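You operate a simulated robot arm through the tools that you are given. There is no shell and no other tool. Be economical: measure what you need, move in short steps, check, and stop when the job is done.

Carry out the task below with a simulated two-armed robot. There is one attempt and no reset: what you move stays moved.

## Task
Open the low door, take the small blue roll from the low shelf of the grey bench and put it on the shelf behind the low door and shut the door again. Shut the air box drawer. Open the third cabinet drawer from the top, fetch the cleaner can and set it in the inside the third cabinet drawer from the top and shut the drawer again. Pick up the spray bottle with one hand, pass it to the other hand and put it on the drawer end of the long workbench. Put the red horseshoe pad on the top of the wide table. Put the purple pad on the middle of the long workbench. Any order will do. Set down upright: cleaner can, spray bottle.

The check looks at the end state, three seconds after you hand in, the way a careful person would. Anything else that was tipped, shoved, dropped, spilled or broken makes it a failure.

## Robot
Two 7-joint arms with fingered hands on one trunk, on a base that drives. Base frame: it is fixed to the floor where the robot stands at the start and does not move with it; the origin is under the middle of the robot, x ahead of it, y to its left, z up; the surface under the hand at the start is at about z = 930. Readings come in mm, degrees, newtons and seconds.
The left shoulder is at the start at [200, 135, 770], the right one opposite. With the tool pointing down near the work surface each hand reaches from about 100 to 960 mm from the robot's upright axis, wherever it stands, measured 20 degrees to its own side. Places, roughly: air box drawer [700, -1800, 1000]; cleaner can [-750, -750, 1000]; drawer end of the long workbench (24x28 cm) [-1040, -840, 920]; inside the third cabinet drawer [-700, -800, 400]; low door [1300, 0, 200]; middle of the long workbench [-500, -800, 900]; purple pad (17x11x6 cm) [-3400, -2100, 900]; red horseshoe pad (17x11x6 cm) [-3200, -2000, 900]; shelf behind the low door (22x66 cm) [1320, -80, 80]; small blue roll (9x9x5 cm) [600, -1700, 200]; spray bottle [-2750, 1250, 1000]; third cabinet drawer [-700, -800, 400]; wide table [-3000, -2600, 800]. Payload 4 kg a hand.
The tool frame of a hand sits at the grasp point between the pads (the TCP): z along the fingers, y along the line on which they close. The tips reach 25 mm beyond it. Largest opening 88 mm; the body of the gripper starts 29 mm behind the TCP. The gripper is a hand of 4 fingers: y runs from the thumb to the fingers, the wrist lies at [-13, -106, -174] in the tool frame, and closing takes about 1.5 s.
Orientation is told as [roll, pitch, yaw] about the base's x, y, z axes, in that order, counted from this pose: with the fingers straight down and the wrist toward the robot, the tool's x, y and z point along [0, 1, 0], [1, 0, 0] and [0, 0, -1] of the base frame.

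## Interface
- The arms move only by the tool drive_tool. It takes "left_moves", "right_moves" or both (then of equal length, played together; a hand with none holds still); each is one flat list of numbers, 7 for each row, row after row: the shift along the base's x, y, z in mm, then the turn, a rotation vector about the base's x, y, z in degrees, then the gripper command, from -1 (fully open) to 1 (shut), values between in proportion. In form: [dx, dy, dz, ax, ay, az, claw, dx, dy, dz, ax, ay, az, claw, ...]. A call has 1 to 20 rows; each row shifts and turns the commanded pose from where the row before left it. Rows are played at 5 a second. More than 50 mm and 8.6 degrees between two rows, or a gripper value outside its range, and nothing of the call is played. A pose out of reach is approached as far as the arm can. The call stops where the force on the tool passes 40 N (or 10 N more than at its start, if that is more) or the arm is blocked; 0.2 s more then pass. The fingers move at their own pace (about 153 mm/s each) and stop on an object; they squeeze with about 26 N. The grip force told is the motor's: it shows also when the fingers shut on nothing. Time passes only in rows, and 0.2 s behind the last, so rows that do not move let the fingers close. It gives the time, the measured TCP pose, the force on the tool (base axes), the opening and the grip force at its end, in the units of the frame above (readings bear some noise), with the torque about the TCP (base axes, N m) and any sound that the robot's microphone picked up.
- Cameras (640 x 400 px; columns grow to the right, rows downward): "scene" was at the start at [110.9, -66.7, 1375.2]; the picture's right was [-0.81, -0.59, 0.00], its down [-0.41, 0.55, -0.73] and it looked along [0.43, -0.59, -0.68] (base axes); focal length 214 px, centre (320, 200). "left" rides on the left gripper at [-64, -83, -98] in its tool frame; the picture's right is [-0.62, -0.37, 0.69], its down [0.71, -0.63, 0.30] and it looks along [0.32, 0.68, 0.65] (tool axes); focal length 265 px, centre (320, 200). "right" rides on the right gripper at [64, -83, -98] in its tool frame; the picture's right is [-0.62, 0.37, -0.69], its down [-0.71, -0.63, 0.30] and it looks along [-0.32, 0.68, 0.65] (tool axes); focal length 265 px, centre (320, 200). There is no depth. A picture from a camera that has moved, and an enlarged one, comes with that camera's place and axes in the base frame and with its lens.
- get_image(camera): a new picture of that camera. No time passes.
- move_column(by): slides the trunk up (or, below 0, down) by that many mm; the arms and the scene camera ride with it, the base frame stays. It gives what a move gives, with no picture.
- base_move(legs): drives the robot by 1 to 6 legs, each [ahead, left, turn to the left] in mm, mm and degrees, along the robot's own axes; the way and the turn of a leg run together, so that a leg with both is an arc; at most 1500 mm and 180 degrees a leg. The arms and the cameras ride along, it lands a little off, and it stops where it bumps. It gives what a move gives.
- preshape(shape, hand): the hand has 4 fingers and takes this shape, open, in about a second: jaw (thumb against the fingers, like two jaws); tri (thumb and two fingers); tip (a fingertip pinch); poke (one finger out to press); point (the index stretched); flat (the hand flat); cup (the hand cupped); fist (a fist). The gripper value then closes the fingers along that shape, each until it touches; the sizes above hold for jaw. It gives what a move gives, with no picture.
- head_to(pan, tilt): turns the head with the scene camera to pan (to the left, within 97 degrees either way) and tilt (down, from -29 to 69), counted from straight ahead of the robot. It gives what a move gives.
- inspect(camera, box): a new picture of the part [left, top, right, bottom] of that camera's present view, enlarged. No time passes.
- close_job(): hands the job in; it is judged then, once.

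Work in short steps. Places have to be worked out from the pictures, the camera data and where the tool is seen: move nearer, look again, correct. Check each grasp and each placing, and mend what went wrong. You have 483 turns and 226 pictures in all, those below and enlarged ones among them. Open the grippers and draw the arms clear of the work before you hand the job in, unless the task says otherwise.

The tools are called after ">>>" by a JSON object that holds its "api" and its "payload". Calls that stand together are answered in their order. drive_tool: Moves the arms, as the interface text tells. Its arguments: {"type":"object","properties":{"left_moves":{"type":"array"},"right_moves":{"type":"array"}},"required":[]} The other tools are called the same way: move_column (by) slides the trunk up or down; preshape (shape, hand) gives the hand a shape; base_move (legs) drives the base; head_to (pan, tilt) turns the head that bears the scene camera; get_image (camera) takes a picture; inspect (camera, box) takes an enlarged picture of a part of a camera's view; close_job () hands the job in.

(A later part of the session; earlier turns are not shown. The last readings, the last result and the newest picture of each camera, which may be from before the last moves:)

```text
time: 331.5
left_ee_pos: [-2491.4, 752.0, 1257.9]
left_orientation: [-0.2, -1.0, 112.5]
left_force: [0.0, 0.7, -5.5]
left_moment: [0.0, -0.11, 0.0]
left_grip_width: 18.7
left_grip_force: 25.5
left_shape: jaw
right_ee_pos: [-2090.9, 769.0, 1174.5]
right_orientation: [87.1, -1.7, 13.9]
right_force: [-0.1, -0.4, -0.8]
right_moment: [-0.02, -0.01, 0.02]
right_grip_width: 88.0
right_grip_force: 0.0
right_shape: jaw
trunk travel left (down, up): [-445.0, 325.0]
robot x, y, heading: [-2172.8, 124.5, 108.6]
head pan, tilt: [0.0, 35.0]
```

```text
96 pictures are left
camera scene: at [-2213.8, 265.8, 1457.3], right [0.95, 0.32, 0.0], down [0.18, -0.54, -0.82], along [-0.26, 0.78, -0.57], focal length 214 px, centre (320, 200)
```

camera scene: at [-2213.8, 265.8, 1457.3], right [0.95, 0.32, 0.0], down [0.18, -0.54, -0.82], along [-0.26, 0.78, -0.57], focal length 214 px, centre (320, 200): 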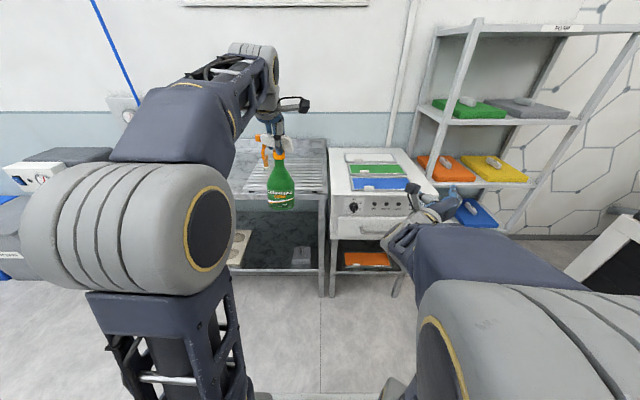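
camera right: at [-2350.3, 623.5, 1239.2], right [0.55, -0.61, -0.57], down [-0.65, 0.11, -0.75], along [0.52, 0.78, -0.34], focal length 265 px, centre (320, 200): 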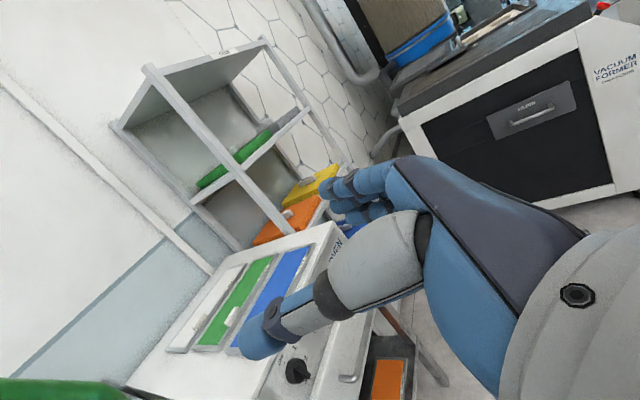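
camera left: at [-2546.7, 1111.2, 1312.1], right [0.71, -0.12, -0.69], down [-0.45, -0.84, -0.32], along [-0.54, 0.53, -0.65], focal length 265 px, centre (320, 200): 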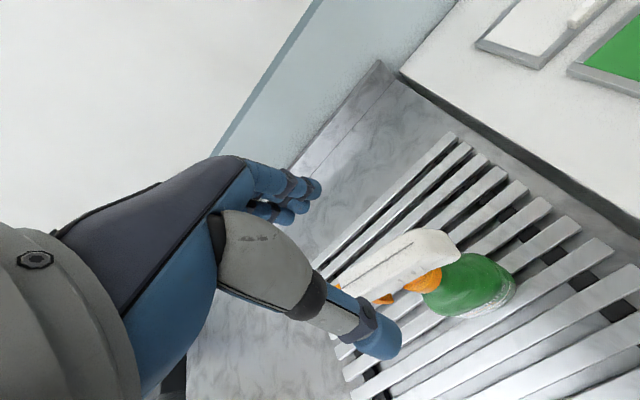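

Now I yaw the right hand ~49° to the left so it points diagonally at the bottle, while moving to its pre-grasp place.

>>> {"api": "drive_tool", "payload": {"right_moves": [0, 0, 0, 0, 0, 8.2, -1, 0, 0, 0, 0, 0, 8.2, -1, -10, 0, 0, 0, 0, 8.2, -1, -40, -10, 0, 0, 0, 8.2, -1, -40, -14, 0, 0, 0, 8.2, -1, -40, -14, 0, 0, 0, 8.2, -1, -40, -14, 0, 0, 0, 0, -1, -40, -14, 0, 0, 0, 0, -1]}}

>>> {"api": "get_image", "payload": {"camera": "scene"}}

>>> {"api": "get_image", "payload": {"camera": "right"}}

```text
time: 333.3
left_ee_pos: [-2490.1, 751.3, 1259.2]
left_orientation: [-0.1, -1.0, 112.5]
left_force: [0.4, 0.6, -6.5]
left_moment: [0.01, -0.04, -0.04]
left_grip_width: 19.1
left_grip_force: 26.5
left_shape: jaw
right_ee_pos: [-2302.5, 707.7, 1178.5]
right_orientation: [87.2, -1.7, 63.2]
right_force: [-0.3, -0.1, 0.0]
right_moment: [-0.01, -0.01, -0.01]
right_grip_width: 87.7
right_grip_force: 0.1
right_shape: jaw
right hand out of reach, approached as far as the arm can: row 7
trunk travel left (down, up): [-445.0, 325.0]
robot x, y, heading: [-2169.1, 124.2, 108.4]
head pan, tilt: [0.0, 35.0]
```

```text
95 pictures are left
camera scene: at [-2213.7, 265.6, 1457.4], right [0.95, 0.32, 0.0], down [0.18, -0.54, -0.82], along [-0.26, 0.78, -0.57], focal length 214 px, centre (320, 200)
```

scene: 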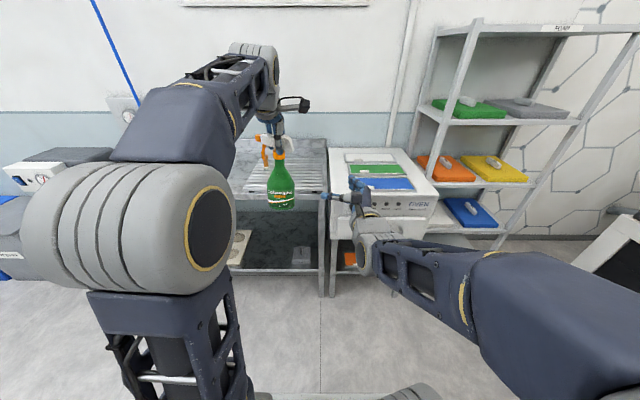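

```text
94 pictures are left
camera right: at [-2255.8, 587.6, 1244.2], right [0.82, 0.02, -0.57], down [-0.51, -0.42, -0.75], along [-0.26, 0.91, -0.34], focal length 265 px, centre (320, 200)
```

right: 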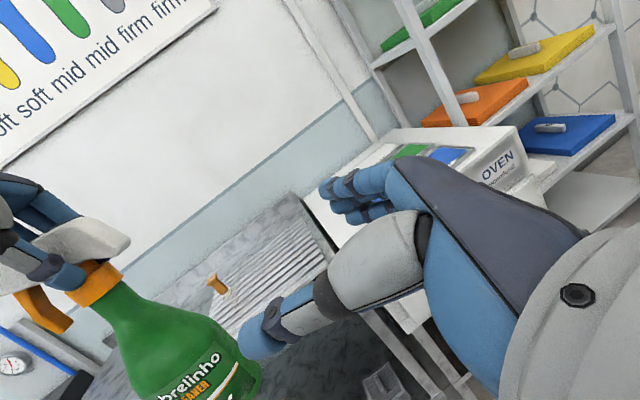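

The bottle is 187 mm ahead of the right hand and 46 mm toward the thumb side. I correct sideways, drop 14 mm and approach 110 mm, then check.

>>> {"api": "drive_tool", "payload": {"right_moves": [-10.3, -20.4, -7, 0, 0, 0, -1, -10.3, -20.4, -7, 0, 0, 0, -1, -33, 16.7, 0, 0, 0, 0, -1, -33, 16.7, 0, 0, 0, 0, -1, -33, 16.7, 0, 0, 0, 0, -1]}}

>>> {"api": "get_image", "payload": {"camera": "right"}}

>>> {"api": "inspect", "payload": {"camera": "scene", "box": [210, 100, 400, 250]}}

```text
time: 334.5
left_ee_pos: [-2490.5, 752.5, 1258.7]
left_orientation: [-0.2, -1.0, 112.5]
left_force: [-0.2, -0.4, -4.8]
left_moment: [0.03, -0.04, 0.02]
left_grip_width: 19.0
left_grip_force: 25.3
left_shape: jaw
right_ee_pos: [-2432.8, 730.0, 1183.6]
right_orientation: [87.2, -1.7, 63.0]
right_force: [0.3, 1.5, 0.0]
right_moment: [-0.02, 0.0, -0.02]
right_grip_width: 87.9
right_grip_force: 0.0
right_shape: jaw
right hand out of reach, approached as far as the arm can: row 1, 2
trunk travel left (down, up): [-445.0, 325.0]
robot x, y, heading: [-2168.6, 123.7, 108.4]
head pan, tilt: [0.0, 35.0]
```

```text
93 pictures are left
camera right: at [-2386.8, 611.1, 1250.1], right [0.82, 0.02, -0.57], down [-0.51, -0.42, -0.75], along [-0.25, 0.91, -0.34], focal length 265 px, centre (320, 200)
```

right: 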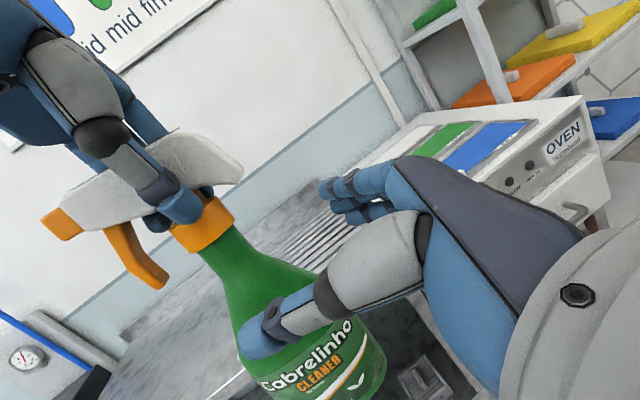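

```text
2.67 times, centred on (305, 175) of scene
camera zoom: at [-2213.6, 265.4, 1457.4], right [0.95, 0.32, 0.0], down [0.18, -0.54, -0.82], along [-0.26, 0.78, -0.57], focal length 572 px, centre (360, 267)
```

zoom: 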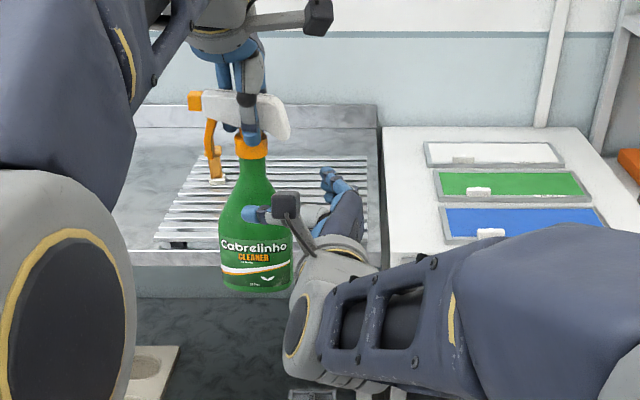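

Thumb in front and fingers behind the bottle, aligned. I advance the last 53 mm and close the right hand.

>>> {"api": "drive_tool", "payload": {"right_moves": [-17, 6.5, 0, 0, 0, 0, -1, -17, 6.5, 0, 0, 0, 0, -1, -16, 6.5, 0, 0, 0, 0, -1]}}

>>> {"api": "drive_tool", "payload": {"right_moves": [0, 0, 0, 0, 0, 0, -0.5, 0, 0, 0, 0, 0, 0, 0, 0, 0, 0, 0, 0, 0, 0.5, 0, 0, 0, 0, 0, 0, 1, 0, 0, 0, 0, 0, 0, 1, 0, 0, 0, 0, 0, 0, 1, 0, 0, 0, 0, 0, 0, 1]}}

>>> {"api": "get_image", "payload": {"camera": "right"}}

>>> {"api": "inspect", "payload": {"camera": "scene", "box": [210, 100, 400, 250]}}

```text
time: 335.3
left_ee_pos: [-2491.3, 750.8, 1259.9]
left_orientation: [-0.1, -1.0, 112.4]
left_force: [-0.1, -0.5, -4.7]
left_moment: [-0.01, -0.04, 0.01]
left_grip_width: 19.3
left_grip_force: 26.1
left_shape: jaw
right_ee_pos: [-2482.8, 750.2, 1184.6]
right_orientation: [87.2, -1.7, 63.3]
right_force: [0.2, 0.0, 1.0]
right_moment: [0.03, -0.03, 0.01]
right_grip_width: 87.8
right_grip_force: 0.2
right_shape: jaw
trunk travel left (down, up): [-445.0, 325.0]
robot x, y, heading: [-2171.6, 128.4, 108.1]
head pan, tilt: [0.0, 35.0]
```

```text
time: 336.9
left_ee_pos: [-2491.7, 751.5, 1259.7]
left_orientation: [-0.1, -0.9, 112.5]
left_force: [5.0, -0.5, -7.6]
left_moment: [-0.08, -0.39, -0.04]
left_grip_width: 18.6
left_grip_force: 25.7
left_shape: jaw
right_ee_pos: [-2483.2, 751.6, 1184.5]
right_orientation: [87.2, -1.7, 63.2]
right_force: [-5.4, 0.8, 2.3]
right_moment: [0.08, 0.01, 0.07]
right_grip_width: 23.8
right_grip_force: 25.7
right_shape: jaw
trunk travel left (down, up): [-445.0, 325.0]
robot x, y, heading: [-2168.4, 126.5, 108.3]
head pan, tilt: [0.0, 35.0]
```

```text
91 pictures are left
camera right: at [-2437.0, 631.1, 1250.5], right [0.82, 0.02, -0.57], down [-0.51, -0.42, -0.75], along [-0.26, 0.91, -0.34], focal length 265 px, centre (320, 200)
```

right: 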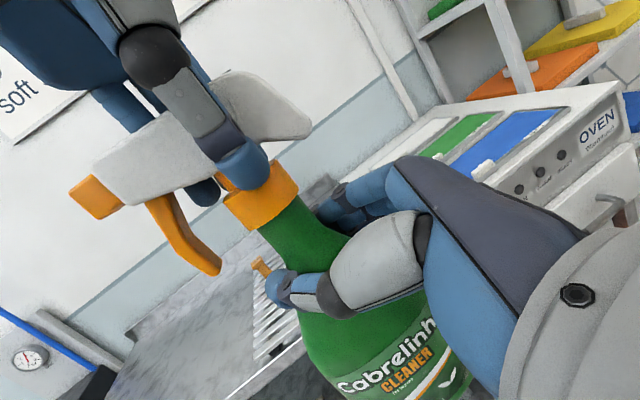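

```text
2.67 times, centred on (305, 175) of scene
camera zoom: at [-2213.9, 265.6, 1457.4], right [0.95, 0.32, 0.0], down [0.18, -0.54, -0.82], along [-0.26, 0.78, -0.57], focal length 572 px, centre (360, 267)
```

zoom: 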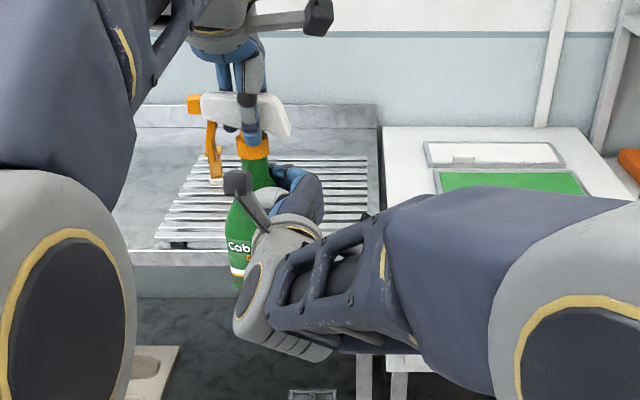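

The right hand envelops the bottle below the collar. I open the left hand and lift it straight up.

>>> {"api": "drive_tool", "payload": {"left_moves": [0, 0, 0, 0, 0, 0, 0.5, 0, 0, 0, 0, 0, 0, 0, 0, 0, 0, 0, 0, 0, -0.5, 0, 0, 0, 0, 0, 0, -1, 0, 0, 0, 0, 0, 0, -1, 0, 0, 0, 0, 0, 0, -1]}}

>>> {"api": "drive_tool", "payload": {"left_moves": [0, 0, 20, 0, 0, 0, -1, 0, 0, 25, 0, 0, 0, -1, 0, 0, 35, 0, 0, 0, -1, 0, 0, 35, 0, 0, 0, -1, -30, -10, 10, 0, 0, 0, -1, -40, -12, 0, 0, 0, 0, -1, -40, -12, 0, 0, 0, 0, -1, -40, -12, 0, 0, 0, 0, -1]}}

>>> {"api": "get_image", "payload": {"camera": "scene"}}

>>> {"api": "get_image", "payload": {"camera": "right"}}

```text
time: 338.3
left_ee_pos: [-2489.7, 751.6, 1259.2]
left_orientation: [-0.1, -1.0, 112.6]
left_force: [-0.1, 0.3, 0.1]
left_moment: [0.0, -0.04, 0.0]
left_grip_width: 88.0
left_grip_force: 0.0
left_shape: jaw
right_ee_pos: [-2484.1, 751.9, 1184.0]
right_orientation: [87.2, -1.7, 63.2]
right_force: [-0.5, 0.1, -0.6]
right_moment: [0.04, 0.22, 0.01]
right_grip_width: 17.0
right_grip_force: 26.2
right_shape: jaw
trunk travel left (down, up): [-445.0, 325.0]
robot x, y, heading: [-2164.0, 122.1, 108.7]
head pan, tilt: [0.0, 35.0]
```

```text
time: 340.1
left_ee_pos: [-2633.9, 696.0, 1369.3]
left_orientation: [-0.1, -1.0, 112.4]
left_force: [-0.5, -0.7, -0.1]
left_moment: [0.05, 0.03, 0.02]
left_grip_width: 87.7
left_grip_force: 0.0
left_shape: jaw
left hand out of reach, approached as far as the arm can: row 5, 7, 8
right_ee_pos: [-2482.5, 751.1, 1183.9]
right_orientation: [87.2, -1.7, 63.2]
right_force: [0.4, 0.2, -0.5]
right_moment: [0.0, 0.16, 0.01]
right_grip_width: 16.8
right_grip_force: 26.1
right_shape: jaw
trunk travel left (down, up): [-445.0, 325.0]
robot x, y, heading: [-2170.3, 123.0, 108.3]
head pan, tilt: [0.0, 35.0]
```

```text
89 pictures are left
camera scene: at [-2213.5, 265.5, 1457.4], right [0.95, 0.32, 0.0], down [0.18, -0.54, -0.82], along [-0.26, 0.78, -0.57], focal length 214 px, centre (320, 200)
```

scene: 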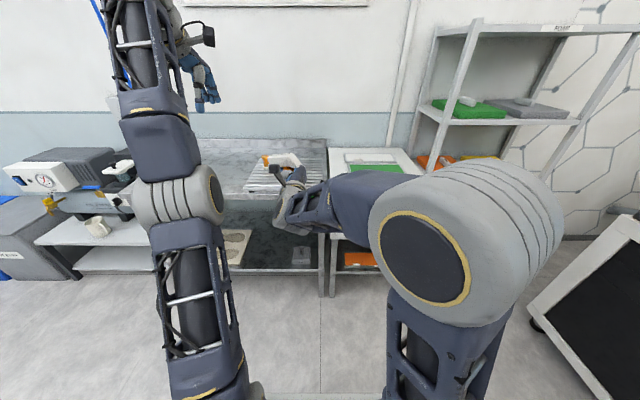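

```text
88 pictures are left
camera right: at [-2436.4, 631.2, 1250.4], right [0.82, 0.02, -0.57], down [-0.51, -0.42, -0.75], along [-0.26, 0.91, -0.34], focal length 265 px, centre (320, 200)
```

right: 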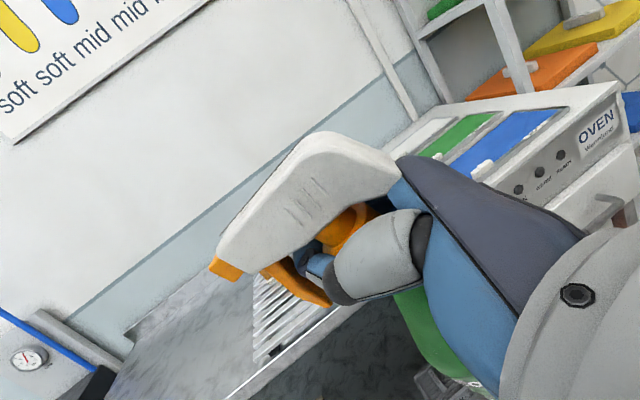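

The bottle slid down so the hand now holds it at the neck under the head. I enlarge to judge its tilt.

>>> {"api": "inspect", "payload": {"camera": "scene", "box": [220, 120, 400, 260]}}

>>> {"api": "get_image", "payload": {"camera": "left"}}

```text
2.86 times, centred on (310, 190) of scene
camera zoom: at [-2213.5, 265.5, 1457.4], right [0.95, 0.32, 0.0], down [0.18, -0.54, -0.82], along [-0.26, 0.78, -0.57], focal length 613 px, centre (349, 229)
```

zoom: 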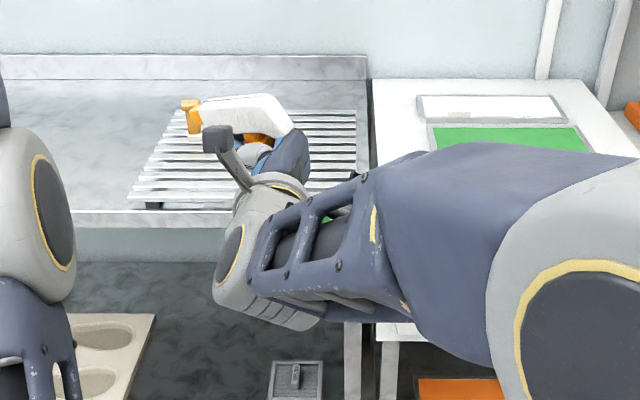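

```text
86 pictures are left
camera left: at [-2542.7, 642.3, 1465.7], right [0.71, -0.09, -0.7], down [-0.42, -0.85, -0.32], along [-0.56, 0.52, -0.64], focal length 265 px, centre (320, 200)
```

left: 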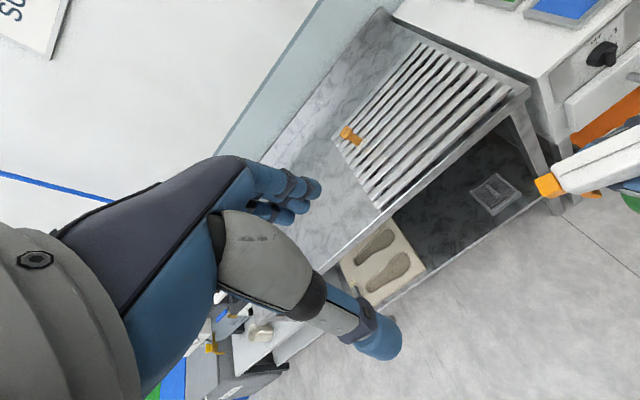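

It hangs securely by the collar. I lower/retract the left hand, then turn around and head to the bench's drawer end.

>>> {"api": "drive_tool", "payload": {"left_moves": [12.5, -38, -25, 0, 0, 0, -1, 12.5, -38, -25, 0, 0, 0, -1, 12.5, -38, -25, 0, 0, 0, -1, 12.5, -38, -25, 0, 0, 0, -1, 12.5, -38, -25, 0, 0, 0, -1, 12.5, -38, -25, 0, 0, 0, -1]}}

>>> {"api": "base_move", "payload": {"legs": [[-150, 0, 0], [0, 0, -90], [0, 0, -90.5]]}}

>>> {"api": "get_image", "payload": {"camera": "scene"}}

```text
time: 341.5
left_ee_pos: [-2654.3, 570.7, 1414.7]
left_orientation: [-0.1, -1.0, 112.4]
left_force: [0.2, 0.1, 0.7]
left_moment: [-0.01, 0.02, 0.0]
left_grip_width: 87.8
left_grip_force: 0.1
left_shape: jaw
left hand out of reach, approached as far as the arm can: row 1, 2, 3, 4, 5, 6
right_ee_pos: [-2482.6, 751.3, 1184.2]
right_orientation: [87.2, -1.7, 63.3]
right_force: [0.6, 0.2, 0.1]
right_moment: [0.01, 0.2, 0.02]
right_grip_width: 16.7
right_grip_force: 26.1
right_shape: jaw
trunk travel left (down, up): [-445.0, 325.0]
robot x, y, heading: [-2171.5, 128.4, 108.3]
head pan, tilt: [0.0, 35.0]
```

```text
time: 350.6
left_ee_pos: [-1637.9, -466.8, 1415.3]
left_orientation: [-0.1, -1.0, -67.8]
left_force: [-0.6, 0.3, 0.2]
left_moment: [0.02, -0.04, 0.02]
left_grip_width: 88.0
left_grip_force: 0.1
left_shape: jaw
right_ee_pos: [-1810.4, -644.4, 1184.0]
right_orientation: [87.1, -1.7, -117.2]
right_force: [0.1, 0.1, 0.3]
right_moment: [-0.05, -0.21, 0.03]
right_grip_width: 16.9
right_grip_force: 26.6
right_shape: jaw
trunk travel left (down, up): [-445.0, 325.0]
robot x, y, heading: [-2123.7, -17.8, -72.0]
head pan, tilt: [0.0, 35.0]
```

```text
85 pictures are left
camera scene: at [-2073.8, -158.2, 1457.4], right [-0.95, -0.31, 0.0], down [-0.18, 0.55, -0.82], along [0.25, -0.78, -0.57], focal length 214 px, centre (320, 200)
```

scene: 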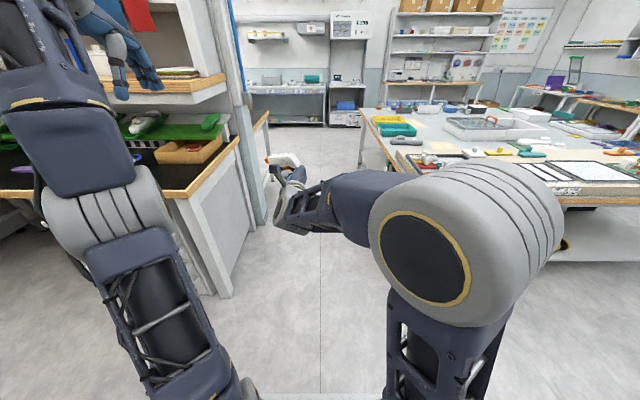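

Clear path. I strafe left toward the drawer end, then go ahead most of the way.

>>> {"api": "base_move", "payload": {"legs": [[0, 688, 0], [300, 0, 0]]}}

>>> {"api": "head_to", "payload": {"pan": 10, "tilt": 45}}

>>> {"api": "get_image", "payload": {"camera": "scene"}}

>>> {"api": "get_image", "payload": {"camera": "right"}}

```text
time: 356.0
left_ee_pos: [-888.6, -539.4, 1415.3]
left_orientation: [-0.1, -0.9, -68.0]
left_force: [0.0, 0.1, -0.1]
left_moment: [0.01, -0.01, -0.01]
left_grip_width: 87.8
left_grip_force: 0.0
left_shape: jaw
right_ee_pos: [-1061.8, -718.6, 1184.3]
right_orientation: [87.3, -1.7, -117.2]
right_force: [0.4, 0.7, 0.2]
right_moment: [-0.01, -0.22, -0.04]
right_grip_width: 16.9
right_grip_force: 26.8
right_shape: jaw
trunk travel left (down, up): [-445.0, 325.0]
robot x, y, heading: [-1370.2, -91.2, -71.8]
head pan, tilt: [0.0, 35.0]
```

```text
time: 356.7
left_ee_pos: [-888.7, -539.8, 1413.7]
left_orientation: [0.0, -0.9, -67.8]
left_force: [-0.5, 0.0, 0.3]
left_moment: [0.01, 0.03, -0.02]
left_grip_width: 87.9
left_grip_force: 0.0
left_shape: jaw
right_ee_pos: [-1060.6, -717.4, 1184.8]
right_orientation: [87.1, -1.7, -117.0]
right_force: [-0.1, -0.9, 0.1]
right_moment: [-0.03, -0.24, -0.03]
right_grip_width: 17.0
right_grip_force: 25.8
right_shape: jaw
trunk travel left (down, up): [-445.0, 325.0]
robot x, y, heading: [-1371.6, -88.0, -71.7]
head pan, tilt: [10.0, 45.0]
```

```text
84 pictures are left
camera scene: at [-1313.4, -219.1, 1442.6], right [-0.88, -0.47, 0.0], down [-0.33, 0.62, -0.71], along [0.33, -0.62, -0.71], focal length 214 px, centre (320, 200)
```

scene: 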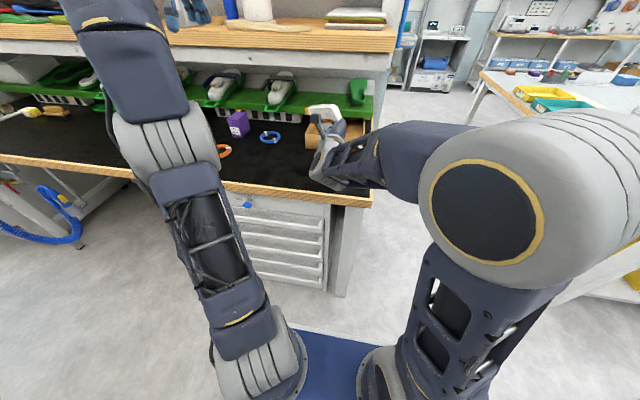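

```text
83 pictures are left
camera right: at [-1106.6, -599.7, 1250.0], right [-0.82, -0.01, -0.57], down [0.52, 0.42, -0.75], along [0.25, -0.91, -0.34], focal length 265 px, centre (320, 200)
```

right: 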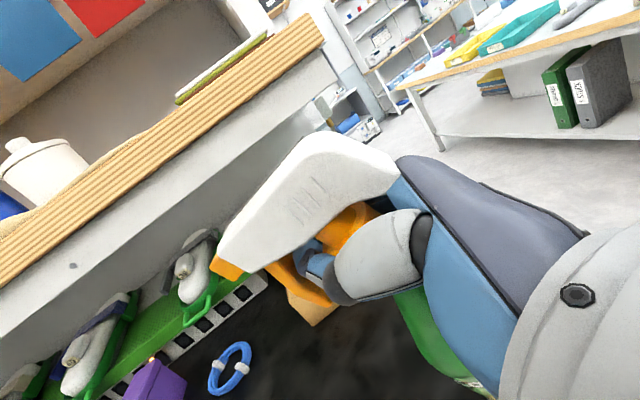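

The spot in front of the cardboard box is clear. I drive the last 114 mm and lower the trunk 80 mm.

>>> {"api": "base_move", "payload": {"legs": [[114, -22, 0]]}}

>>> {"api": "move_column", "payload": {"by": -70}}

>>> {"api": "get_image", "payload": {"camera": "scene"}}

>>> {"api": "inspect", "payload": {"camera": "scene", "box": [220, 80, 420, 220]}}

```text
time: 357.9
left_ee_pos: [-873.9, -655.9, 1414.9]
left_orientation: [-0.1, -0.9, -67.9]
left_force: [-0.5, 0.4, 0.2]
left_moment: [-0.02, -0.01, -0.04]
left_grip_width: 88.0
left_grip_force: 0.1
left_shape: jaw
right_ee_pos: [-1046.6, -836.2, 1183.2]
right_orientation: [87.2, -1.7, -117.2]
right_force: [0.4, 0.5, -0.2]
right_moment: [0.0, -0.21, -0.02]
right_grip_width: 17.0
right_grip_force: 26.0
right_shape: jaw
trunk travel left (down, up): [-445.0, 325.0]
robot x, y, heading: [-1357.1, -211.9, -72.2]
head pan, tilt: [10.0, 45.0]
```

```text
time: 359.0
left_ee_pos: [-874.0, -656.3, 1345.3]
left_orientation: [-0.1, -0.9, -68.0]
left_force: [-0.4, 0.4, -0.5]
left_moment: [-0.02, -0.02, 0.05]
left_grip_width: 87.8
left_grip_force: 0.1
left_shape: jaw
right_ee_pos: [-1046.7, -834.1, 1114.4]
right_orientation: [87.1, -1.7, -117.2]
right_force: [-0.1, -0.7, 0.0]
right_moment: [-0.02, -0.23, 0.05]
right_grip_width: 16.9
right_grip_force: 26.0
right_shape: jaw
trunk travel left (down, up): [-375.0, 395.0]
robot x, y, heading: [-1360.2, -203.7, -71.8]
head pan, tilt: [10.0, 45.0]
```

```text
82 pictures are left
camera scene: at [-1298.6, -335.9, 1372.6], right [-0.88, -0.47, 0.0], down [-0.33, 0.62, -0.71], along [0.33, -0.62, -0.71], focal length 214 px, centre (320, 200)
```

scene: 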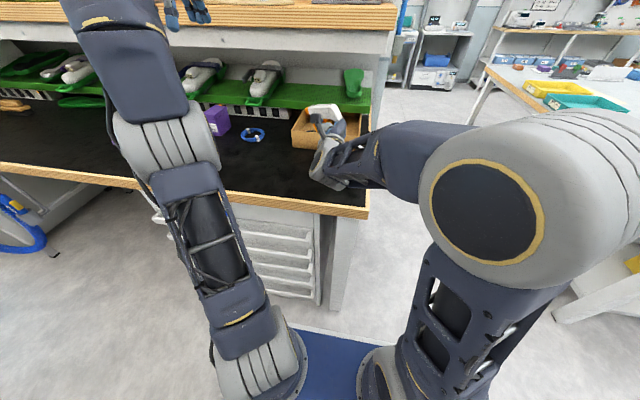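

```text
2.86 times, centred on (320, 150) of scene
camera zoom: at [-1298.6, -335.9, 1372.6], right [-0.88, -0.47, 0.0], down [-0.33, 0.62, -0.71], along [0.33, -0.62, -0.71], focal length 613 px, centre (320, 343)
```

zoom: 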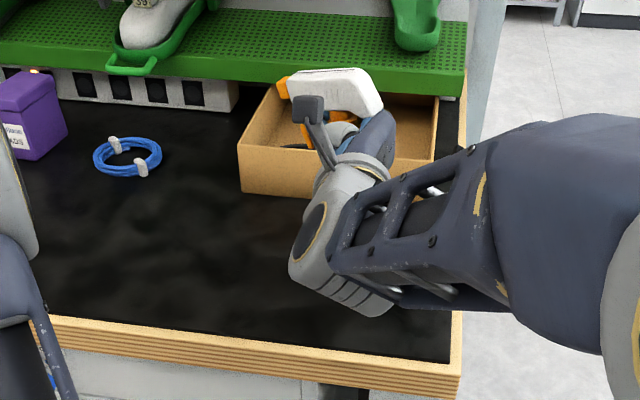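

The bottle body is hidden by the arm here; I check with the left hand's camera.

>>> {"api": "get_image", "payload": {"camera": "left"}}

```text
80 pictures are left
camera left: at [-966.0, -601.1, 1441.2], right [-0.71, 0.1, -0.7], down [0.43, 0.85, -0.32], along [0.56, -0.52, -0.64], focal length 265 px, centre (320, 200)
```

left: 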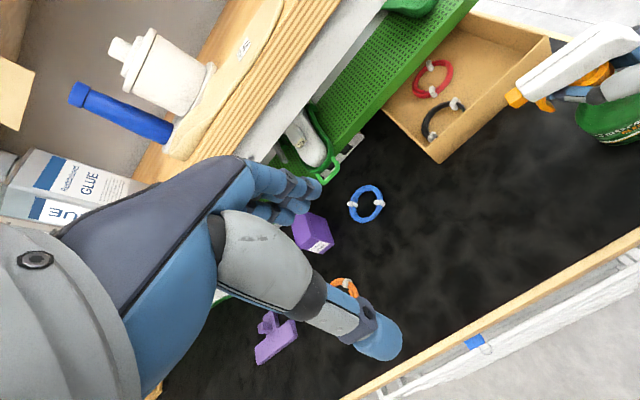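

>>> {"api": "drive_tool", "payload": {"left_moves": [0, 0, 0, 0, 0, -8.3, -1, 0, 0, 0, 0, 0, -8.3, -1, 0, 0, 0, 0, 0, -8.3, -1]}}

>>> {"api": "get_image", "payload": {"camera": "left"}}

```text
time: 359.8
left_ee_pos: [-893.0, -655.7, 1335.2]
left_orientation: [0.0, -1.0, -92.9]
left_force: [-0.5, -0.3, -0.1]
left_moment: [0.0, -0.01, 0.0]
left_grip_width: 88.2
left_grip_force: 0.0
left_shape: jaw
left hand out of reach, approached as far as the arm can: row 2
right_ee_pos: [-1047.6, -834.0, 1114.0]
right_orientation: [87.2, -1.7, -117.2]
right_force: [0.0, -0.3, 0.5]
right_moment: [0.0, -0.23, 0.0]
right_grip_width: 16.8
right_grip_force: 25.7
right_shape: jaw
trunk travel left (down, up): [-375.0, 395.0]
robot x, y, heading: [-1356.3, -210.2, -72.2]
head pan, tilt: [10.0, 45.0]
```

```text
79 pictures are left
camera left: at [-953.8, -567.0, 1431.4], right [-0.6, 0.39, -0.7], down [0.75, 0.59, -0.32], along [0.29, -0.71, -0.64], focal length 265 px, centre (320, 200)
```

left: 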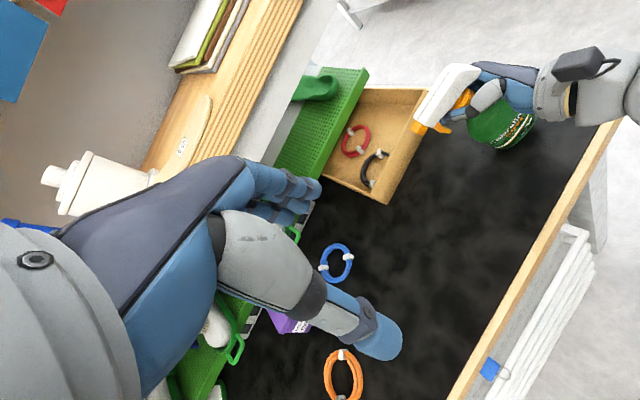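

>>> {"api": "inspect", "payload": {"camera": "left", "box": [400, 40, 580, 180]}}

```text
2.86 times, centred on (490, 110) of left
camera zoom: at [-953.8, -567.0, 1431.4], right [-0.6, 0.39, -0.7], down [0.75, 0.59, -0.32], along [0.29, -0.71, -0.64], focal length 758 px, centre (-166, 457)
```

zoom: 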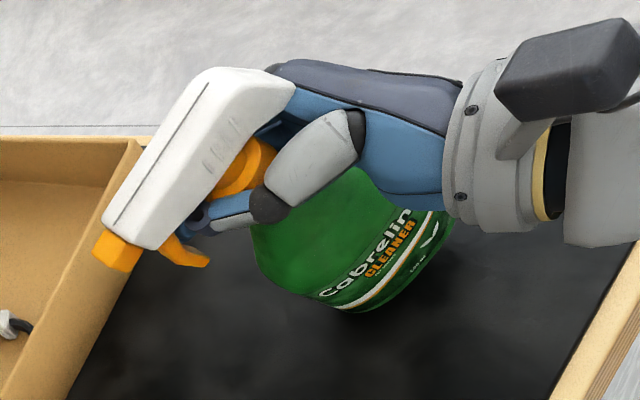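

The bottle leans: its bottom swings about 20° toward the robot. I rotate the right hand to bring it upright and check again.

>>> {"api": "drive_tool", "payload": {"right_moves": [0, 0, 0, -6.3, -2, 0, 1, 0, 0, 0, -6.3, -2, 0, 1, 0, 0, 0, -6.3, -2, 0, 1]}}

>>> {"api": "inspect", "payload": {"camera": "left", "box": [400, 40, 580, 180]}}

>>> {"api": "inspect", "payload": {"camera": "scene", "box": [220, 80, 420, 220]}}

```text
time: 360.6
left_ee_pos: [-894.1, -655.6, 1335.6]
left_orientation: [-0.2, -0.8, -92.9]
left_force: [-0.4, -0.7, 0.5]
left_moment: [0.0, -0.01, 0.01]
left_grip_width: 87.9
left_grip_force: 0.1
left_shape: jaw
right_ee_pos: [-1046.8, -835.3, 1114.4]
right_orientation: [101.6, -15.6, -119.4]
right_force: [-0.9, 1.0, -0.2]
right_moment: [0.08, -0.17, 0.0]
right_grip_width: 17.1
right_grip_force: 25.9
right_shape: jaw
trunk travel left (down, up): [-375.0, 395.0]
robot x, y, heading: [-1356.9, -206.2, -71.9]
head pan, tilt: [10.0, 45.0]
```

```text
2.86 times, centred on (490, 110) of left
camera zoom: at [-953.5, -567.3, 1431.4], right [-0.6, 0.39, -0.7], down [0.74, 0.59, -0.32], along [0.29, -0.71, -0.64], focal length 758 px, centre (-166, 457)
```

zoom: 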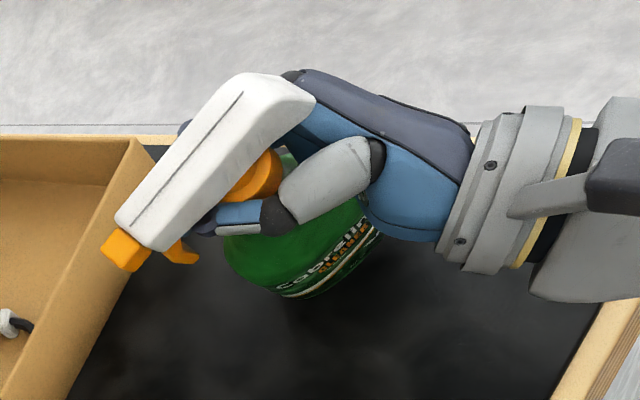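

```text
2.86 times, centred on (320, 150) of scene
camera zoom: at [-1298.7, -335.7, 1372.6], right [-0.88, -0.47, 0.0], down [-0.33, 0.62, -0.71], along [0.33, -0.62, -0.71], focal length 613 px, centre (320, 343)
```

zoom: 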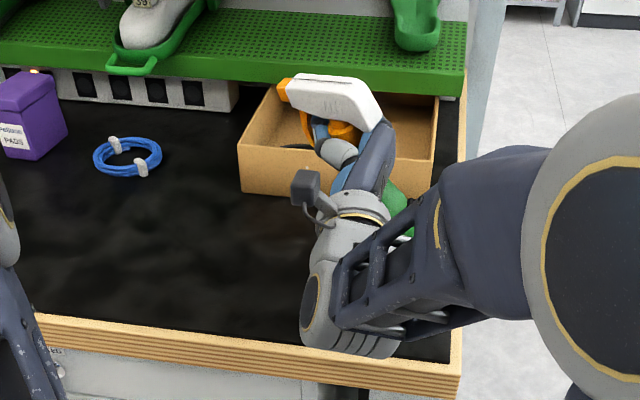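

Comparing both views, the original lean was mainly sideways (bottom to the robot's right ~12°). I undo the forward pitch and instead roll the hand by 12°.

>>> {"api": "drive_tool", "payload": {"right_moves": [0, 0, 0, 6.9, -2, 0, 1, 0, 0, 0, 6.9, -2, 0, 1, 0, 0, 0, 6.9, -2, 0, 1]}}

>>> {"api": "inspect", "payload": {"camera": "left", "box": [400, 40, 580, 180]}}

>>> {"api": "inspect", "payload": {"camera": "scene", "box": [220, 80, 420, 220]}}

```text
time: 361.4
left_ee_pos: [-892.4, -656.1, 1335.2]
left_orientation: [-0.2, -1.0, -92.8]
left_force: [-0.1, 1.1, 1.0]
left_moment: [-0.02, 0.03, 0.04]
left_grip_width: 88.1
left_grip_force: 0.0
left_shape: jaw
right_ee_pos: [-1046.3, -834.7, 1114.6]
right_orientation: [96.6, 5.7, -118.9]
right_force: [0.0, 0.1, -0.4]
right_moment: [-0.09, -0.19, 0.0]
right_grip_width: 16.9
right_grip_force: 26.1
right_shape: jaw
trunk travel left (down, up): [-375.0, 395.0]
robot x, y, heading: [-1360.6, -203.7, -71.8]
head pan, tilt: [10.0, 45.0]
```

```text
2.86 times, centred on (490, 110) of left
camera zoom: at [-953.4, -567.5, 1431.3], right [-0.6, 0.39, -0.7], down [0.74, 0.59, -0.32], along [0.29, -0.71, -0.64], focal length 758 px, centre (-166, 457)
```

zoom: 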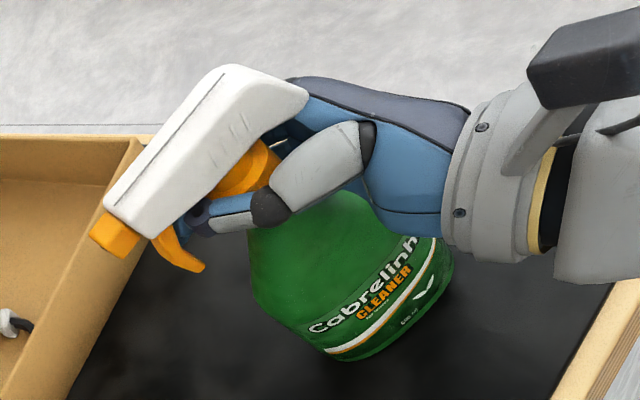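

```text
2.86 times, centred on (320, 150) of scene
camera zoom: at [-1298.6, -335.9, 1372.5], right [-0.88, -0.47, 0.0], down [-0.33, 0.62, -0.71], along [0.33, -0.62, -0.71], focal length 613 px, centre (320, 343)
```

zoom: 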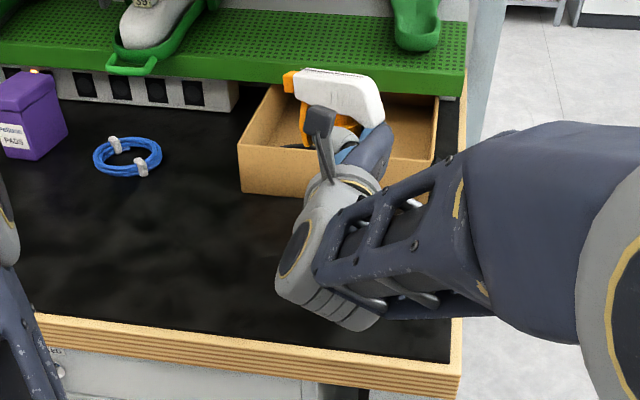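

Residual lean now is mostly the bottom toward the robot (~12°). I pitch the hand back by 12° and re-check.

>>> {"api": "drive_tool", "payload": {"right_moves": [0, 0, 0, -5.7, -1.8, 0, 1, 0, 0, 0, -5.7, -1.8, 0, 1]}}

>>> {"api": "inspect", "payload": {"camera": "left", "box": [400, 40, 580, 180]}}

>>> {"api": "inspect", "payload": {"camera": "scene", "box": [260, 90, 400, 200]}}

```text
time: 362.0
left_ee_pos: [-892.7, -656.2, 1334.2]
left_orientation: [-0.1, -0.9, -92.8]
left_force: [-0.8, -0.3, 0.7]
left_moment: [-0.03, 0.0, -0.02]
left_grip_width: 88.1
left_grip_force: 0.1
left_shape: jaw
right_ee_pos: [-1045.9, -835.5, 1114.4]
right_orientation: [105.3, -2.9, -118.7]
right_force: [-0.3, 0.4, -0.9]
right_moment: [0.0, -0.11, -0.03]
right_grip_width: 16.8
right_grip_force: 26.1
right_shape: jaw
trunk travel left (down, up): [-375.0, 395.0]
robot x, y, heading: [-1357.8, -204.0, -71.9]
head pan, tilt: [10.0, 45.0]
```

```text
2.86 times, centred on (490, 110) of left
camera zoom: at [-953.5, -567.4, 1431.4], right [-0.6, 0.39, -0.7], down [0.74, 0.59, -0.32], along [0.29, -0.71, -0.64], focal length 758 px, centre (-166, 457)
```

zoom: 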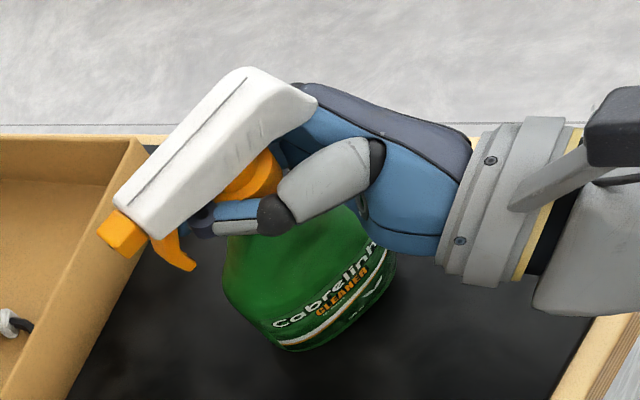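

```text
3.64 times, centred on (330, 145) of scene
camera zoom: at [-1298.7, -335.8, 1372.6], right [-0.88, -0.47, 0.0], down [-0.33, 0.62, -0.71], along [0.33, -0.62, -0.71], focal length 780 px, centre (284, 400)
```

zoom: 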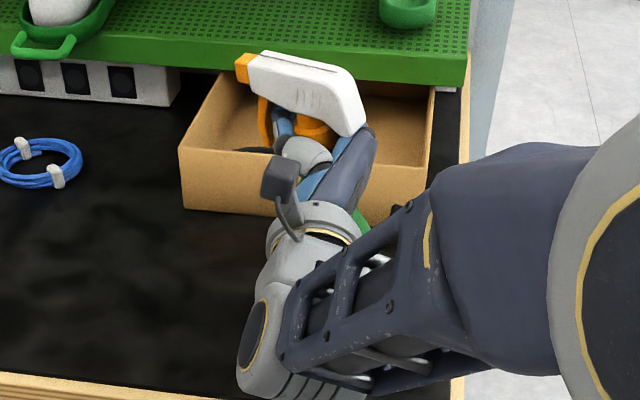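

>>> {"api": "get_image", "payload": {"camera": "right"}}

```text
71 pictures are left
camera right: at [-1103.8, -707.3, 1145.4], right [-0.64, -0.12, -0.76], down [0.71, 0.29, -0.64], along [0.3, -0.95, -0.1], focal length 265 px, centre (320, 200)
```

right: 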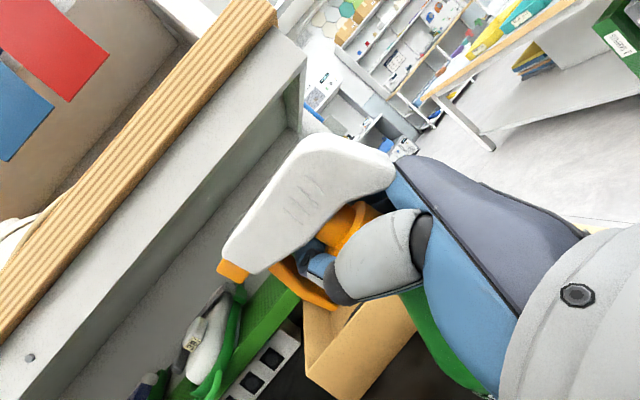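

In this view, looking along the forward direction, the head line is parallel to the shelf edge, so the bottle is now upright. I lower slowly until it touches the bench.

>>> {"api": "drive_tool", "payload": {"right_moves": [0, 0, -8, 0, 0, 0, 1, 0, 0, -6, 0, 0, 0, 1, 0, 0, -4, 0, 0, 0, 1, 0, 0, -4, 0, 0, 0, 1, 0, 0, -4, 0, 0, 0, 1]}}

>>> {"api": "inspect", "payload": {"camera": "left", "box": [400, 40, 580, 180]}}

```text
time: 363.2
left_ee_pos: [-893.4, -655.0, 1336.4]
left_orientation: [-0.2, -1.0, -92.8]
left_force: [0.7, -1.1, 0.3]
left_moment: [-0.06, 0.0, 0.0]
left_grip_width: 88.2
left_grip_force: 0.1
left_shape: jaw
right_ee_pos: [-1048.4, -835.8, 1091.7]
right_orientation: [105.8, -3.1, -118.9]
right_force: [-9.8, -0.9, 31.8]
right_moment: [-0.01, 1.76, 0.03]
right_grip_width: 16.5
right_grip_force: 25.9
right_shape: jaw
trunk travel left (down, up): [-375.0, 395.0]
robot x, y, heading: [-1356.5, -208.3, -72.0]
head pan, tilt: [10.0, 45.0]
```

```text
2.86 times, centred on (490, 110) of left
camera zoom: at [-954.3, -566.7, 1432.2], right [-0.6, 0.39, -0.7], down [0.74, 0.59, -0.32], along [0.29, -0.71, -0.64], focal length 758 px, centre (-166, 457)
```

zoom: 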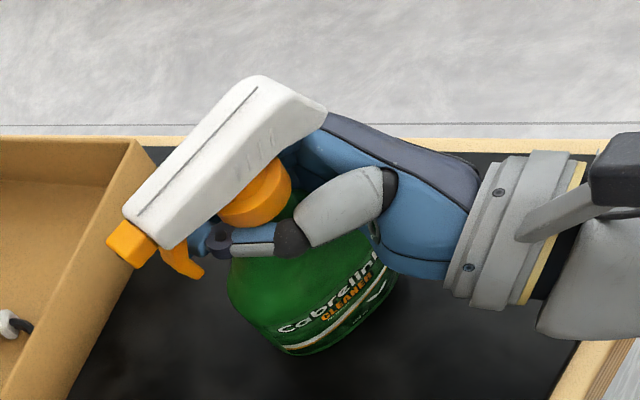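

It's standing on the bench (32 N press). I ease up slightly and loosen the grip a little so it can settle.

>>> {"api": "drive_tool", "payload": {"right_moves": [0, 0, 3, 0, 0, 0, 1, 0, 0, 0, 0, 0, 0, 0.55, 0, 0, 0, 0, 0, 0, 0.45, 0, 0, 0, 0, 0, 0, 0.35, 0, 0, 0, 0, 0, 0, 0.25, 0, 0, 0, 0, 0, 0, 0.15]}}

>>> {"api": "inspect", "payload": {"camera": "left", "box": [400, 40, 580, 180]}}

```text
time: 364.6
left_ee_pos: [-892.8, -655.6, 1336.4]
left_orientation: [0.0, -0.9, -92.7]
left_force: [0.3, 0.1, -0.7]
left_moment: [0.02, 0.01, 0.0]
left_grip_width: 88.1
left_grip_force: 0.1
left_shape: jaw
right_ee_pos: [-1046.2, -834.5, 1090.5]
right_orientation: [105.3, -2.8, -118.7]
right_force: [-1.2, -0.8, -2.4]
right_moment: [-0.09, 0.04, 0.03]
right_grip_width: 36.8
right_grip_force: 0.1
right_shape: jaw
trunk travel left (down, up): [-375.0, 395.0]
robot x, y, heading: [-1355.2, -204.5, -71.8]
head pan, tilt: [10.0, 45.0]
```

```text
2.86 times, centred on (490, 110) of left
camera zoom: at [-953.5, -567.4, 1431.4], right [-0.6, 0.39, -0.7], down [0.74, 0.59, -0.32], along [0.29, -0.71, -0.64], focal length 758 px, centre (-166, 457)
```

zoom: 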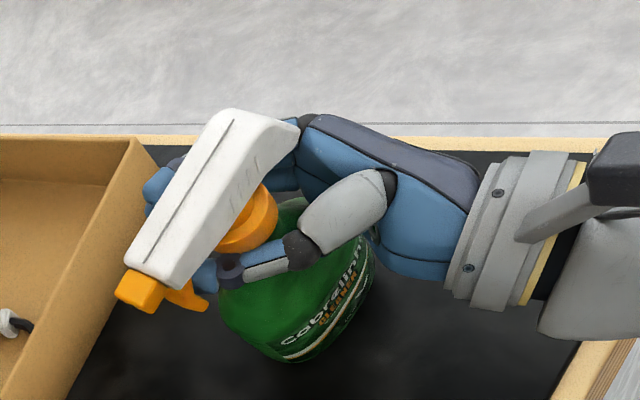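

It has settled on its base. I open fully and retract horizontally.

>>> {"api": "drive_tool", "payload": {"right_moves": [0, 0, 0, 0, 0, 0, -0.2, 0, 0, 0, 0, 0, 0, -0.6, 0, 0, 0, 0, 0, 0, -1, 0, 0, 0, 0, 0, 0, -1]}}

>>> {"api": "inspect", "payload": {"camera": "left", "box": [400, 40, 580, 180]}}

```text
time: 365.6
left_ee_pos: [-893.0, -655.4, 1335.4]
left_orientation: [-0.2, -0.9, -92.9]
left_force: [0.1, -0.7, -0.7]
left_moment: [0.0, -0.03, 0.04]
left_grip_width: 88.1
left_grip_force: 0.1
left_shape: jaw
right_ee_pos: [-1047.8, -834.5, 1091.8]
right_orientation: [105.3, -2.7, -118.7]
right_force: [-0.3, -1.0, 0.0]
right_moment: [0.0, -0.03, -0.02]
right_grip_width: 87.4
right_grip_force: 0.1
right_shape: jaw
trunk travel left (down, up): [-375.0, 395.0]
robot x, y, heading: [-1358.3, -203.4, -72.1]
head pan, tilt: [10.0, 45.0]
```

```text
2.86 times, centred on (490, 110) of left
camera zoom: at [-953.5, -567.3, 1431.4], right [-0.6, 0.39, -0.7], down [0.74, 0.59, -0.32], along [0.29, -0.71, -0.64], focal length 758 px, centre (-166, 457)
```

zoom: 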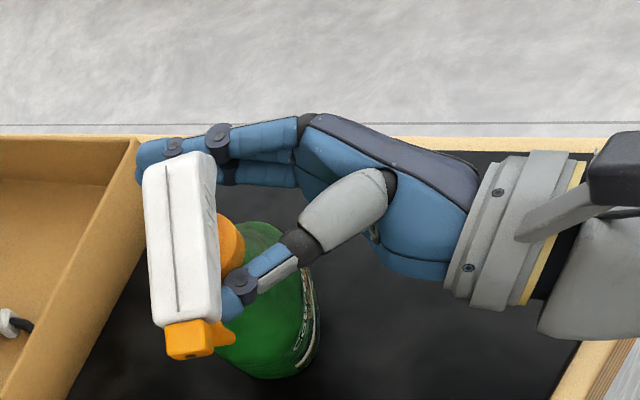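

The bottle yawed but stands; the hand is open around it. I retract slowly straight back.

>>> {"api": "drive_tool", "payload": {"right_moves": [-12, 7, 0, 0, 0, 0, -1, -13, 7, 0, 0, 0, 0, -1, -13, 7, 0, 0, 0, 0, -1, -13, 7, 0, 0, 0, 0, -1]}}

>>> {"api": "inspect", "payload": {"camera": "left", "box": [400, 40, 580, 180]}}

```text
time: 366.6
left_ee_pos: [-893.2, -654.5, 1334.1]
left_orientation: [-0.1, -0.9, -92.7]
left_force: [0.9, -0.7, -0.5]
left_moment: [0.0, 0.03, 0.01]
left_grip_width: 88.1
left_grip_force: 0.1
left_shape: jaw
right_ee_pos: [-1098.8, -807.2, 1090.8]
right_orientation: [105.3, -2.8, -118.7]
right_force: [-0.4, -0.5, -2.2]
right_moment: [-0.04, 0.06, -0.02]
right_grip_width: 87.7
right_grip_force: 0.1
right_shape: jaw
trunk travel left (down, up): [-375.0, 395.0]
robot x, y, heading: [-1354.2, -207.6, -71.6]
head pan, tilt: [10.0, 45.0]
```

```text
2.86 times, centred on (490, 110) of left
camera zoom: at [-953.4, -567.4, 1431.4], right [-0.6, 0.39, -0.7], down [0.74, 0.59, -0.32], along [0.29, -0.71, -0.64], focal length 758 px, centre (-166, 457)
```

zoom: 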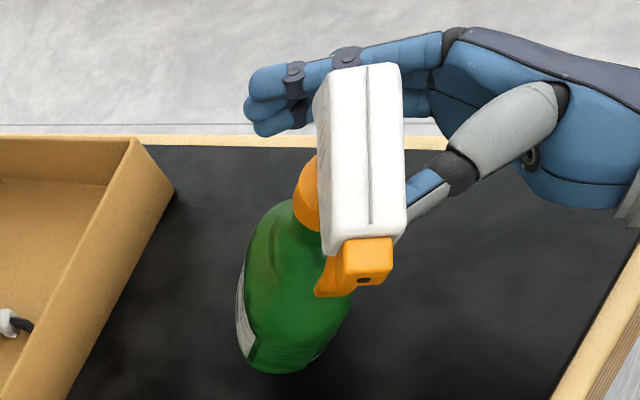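

The head is being dragged and the bottle leans. I move forward again at once to bring it upright.

>>> {"api": "drive_tool", "payload": {"right_moves": [12, -7, 0, 0, 0, 0, -1, 13, -7, 0, 0, 0, 0, -1, 13, -7, 0, 0, 0, 0, -1]}}

>>> {"api": "inspect", "payload": {"camera": "left", "box": [400, 40, 580, 180]}}

```text
time: 367.4
left_ee_pos: [-893.4, -655.1, 1335.0]
left_orientation: [-0.1, -0.9, -92.8]
left_force: [0.0, -1.3, 0.2]
left_moment: [0.03, -0.02, 0.01]
left_grip_width: 88.0
left_grip_force: 0.0
left_shape: jaw
right_ee_pos: [-1059.3, -828.2, 1091.6]
right_orientation: [105.3, -2.8, -118.7]
right_force: [-0.8, -0.6, 0.5]
right_moment: [0.0, 0.02, 0.01]
right_grip_width: 87.8
right_grip_force: 0.3
right_shape: jaw
trunk travel left (down, up): [-375.0, 395.0]
robot x, y, heading: [-1358.8, -207.2, -72.2]
head pan, tilt: [10.0, 45.0]
```

```text
2.86 times, centred on (490, 110) of left
camera zoom: at [-953.6, -567.3, 1431.4], right [-0.6, 0.39, -0.7], down [0.74, 0.59, -0.32], along [0.29, -0.71, -0.64], focal length 758 px, centre (-166, 457)
```

zoom: 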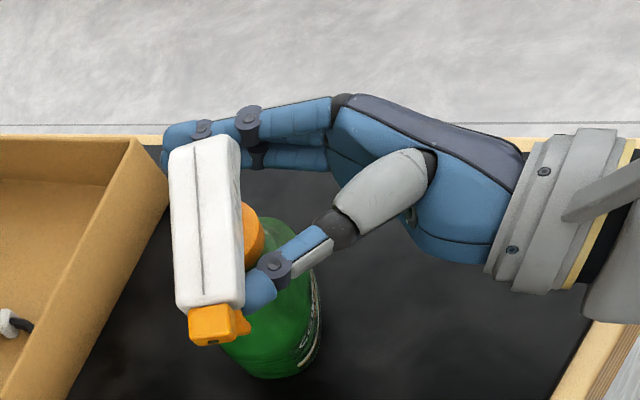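

The curled fingertips catch the back of the spray head. I level the hand and lower it about 45 mm so the fingers pass below the head.

>>> {"api": "drive_tool", "payload": {"right_moves": [0, 0, 0, 3.5, 6.6, 0, -1, 0, 0, 0, 3.5, 6.6, 0, -1]}}

>>> {"api": "drive_tool", "payload": {"right_moves": [3, -2, -8, 0, 0, 0, -1, 3, -2, -8, 0, 0, 0, -1, 3, -2, -10, 0, 0, 0, -1, 0, 0, -10, 0, 0, 0, -1, 0, 0, -10, 0, 0, 0, -1]}}

>>> {"api": "inspect", "payload": {"camera": "left", "box": [400, 40, 580, 180]}}

```text
time: 368.0
left_ee_pos: [-893.6, -655.4, 1334.8]
left_orientation: [-0.2, -0.9, -92.8]
left_force: [-0.1, 0.0, 0.1]
left_moment: [0.02, -0.02, 0.03]
left_grip_width: 87.9
left_grip_force: 0.0
left_shape: jaw
right_ee_pos: [-1058.4, -827.5, 1090.0]
right_orientation: [90.2, -2.9, -117.8]
right_force: [-0.2, 0.0, -0.2]
right_moment: [-0.03, -0.03, 0.01]
right_grip_width: 87.5
right_grip_force: 0.1
right_shape: jaw
trunk travel left (down, up): [-375.0, 395.0]
robot x, y, heading: [-1357.9, -204.5, -71.8]
head pan, tilt: [10.0, 45.0]
```

```text
time: 369.2
left_ee_pos: [-893.3, -655.6, 1335.1]
left_orientation: [-0.1, -0.9, -92.8]
left_force: [1.0, -0.6, 0.6]
left_moment: [-0.01, -0.03, 0.01]
left_grip_width: 87.9
left_grip_force: 0.0
left_shape: jaw
right_ee_pos: [-1049.8, -835.2, 1044.4]
right_orientation: [90.4, -3.0, -117.9]
right_force: [0.3, 0.4, -0.1]
right_moment: [-0.04, 0.02, 0.01]
right_grip_width: 87.7
right_grip_force: 0.0
right_shape: jaw
trunk travel left (down, up): [-375.0, 395.0]
robot x, y, heading: [-1355.8, -206.7, -71.8]
head pan, tilt: [10.0, 45.0]
```

```text
2.86 times, centred on (490, 110) of left
camera zoom: at [-953.5, -567.3, 1431.4], right [-0.6, 0.39, -0.7], down [0.74, 0.59, -0.32], along [0.29, -0.71, -0.64], focal length 758 px, centre (-166, 457)
```

zoom: 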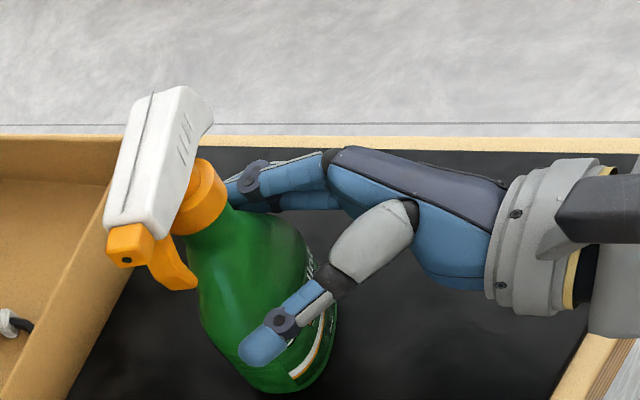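

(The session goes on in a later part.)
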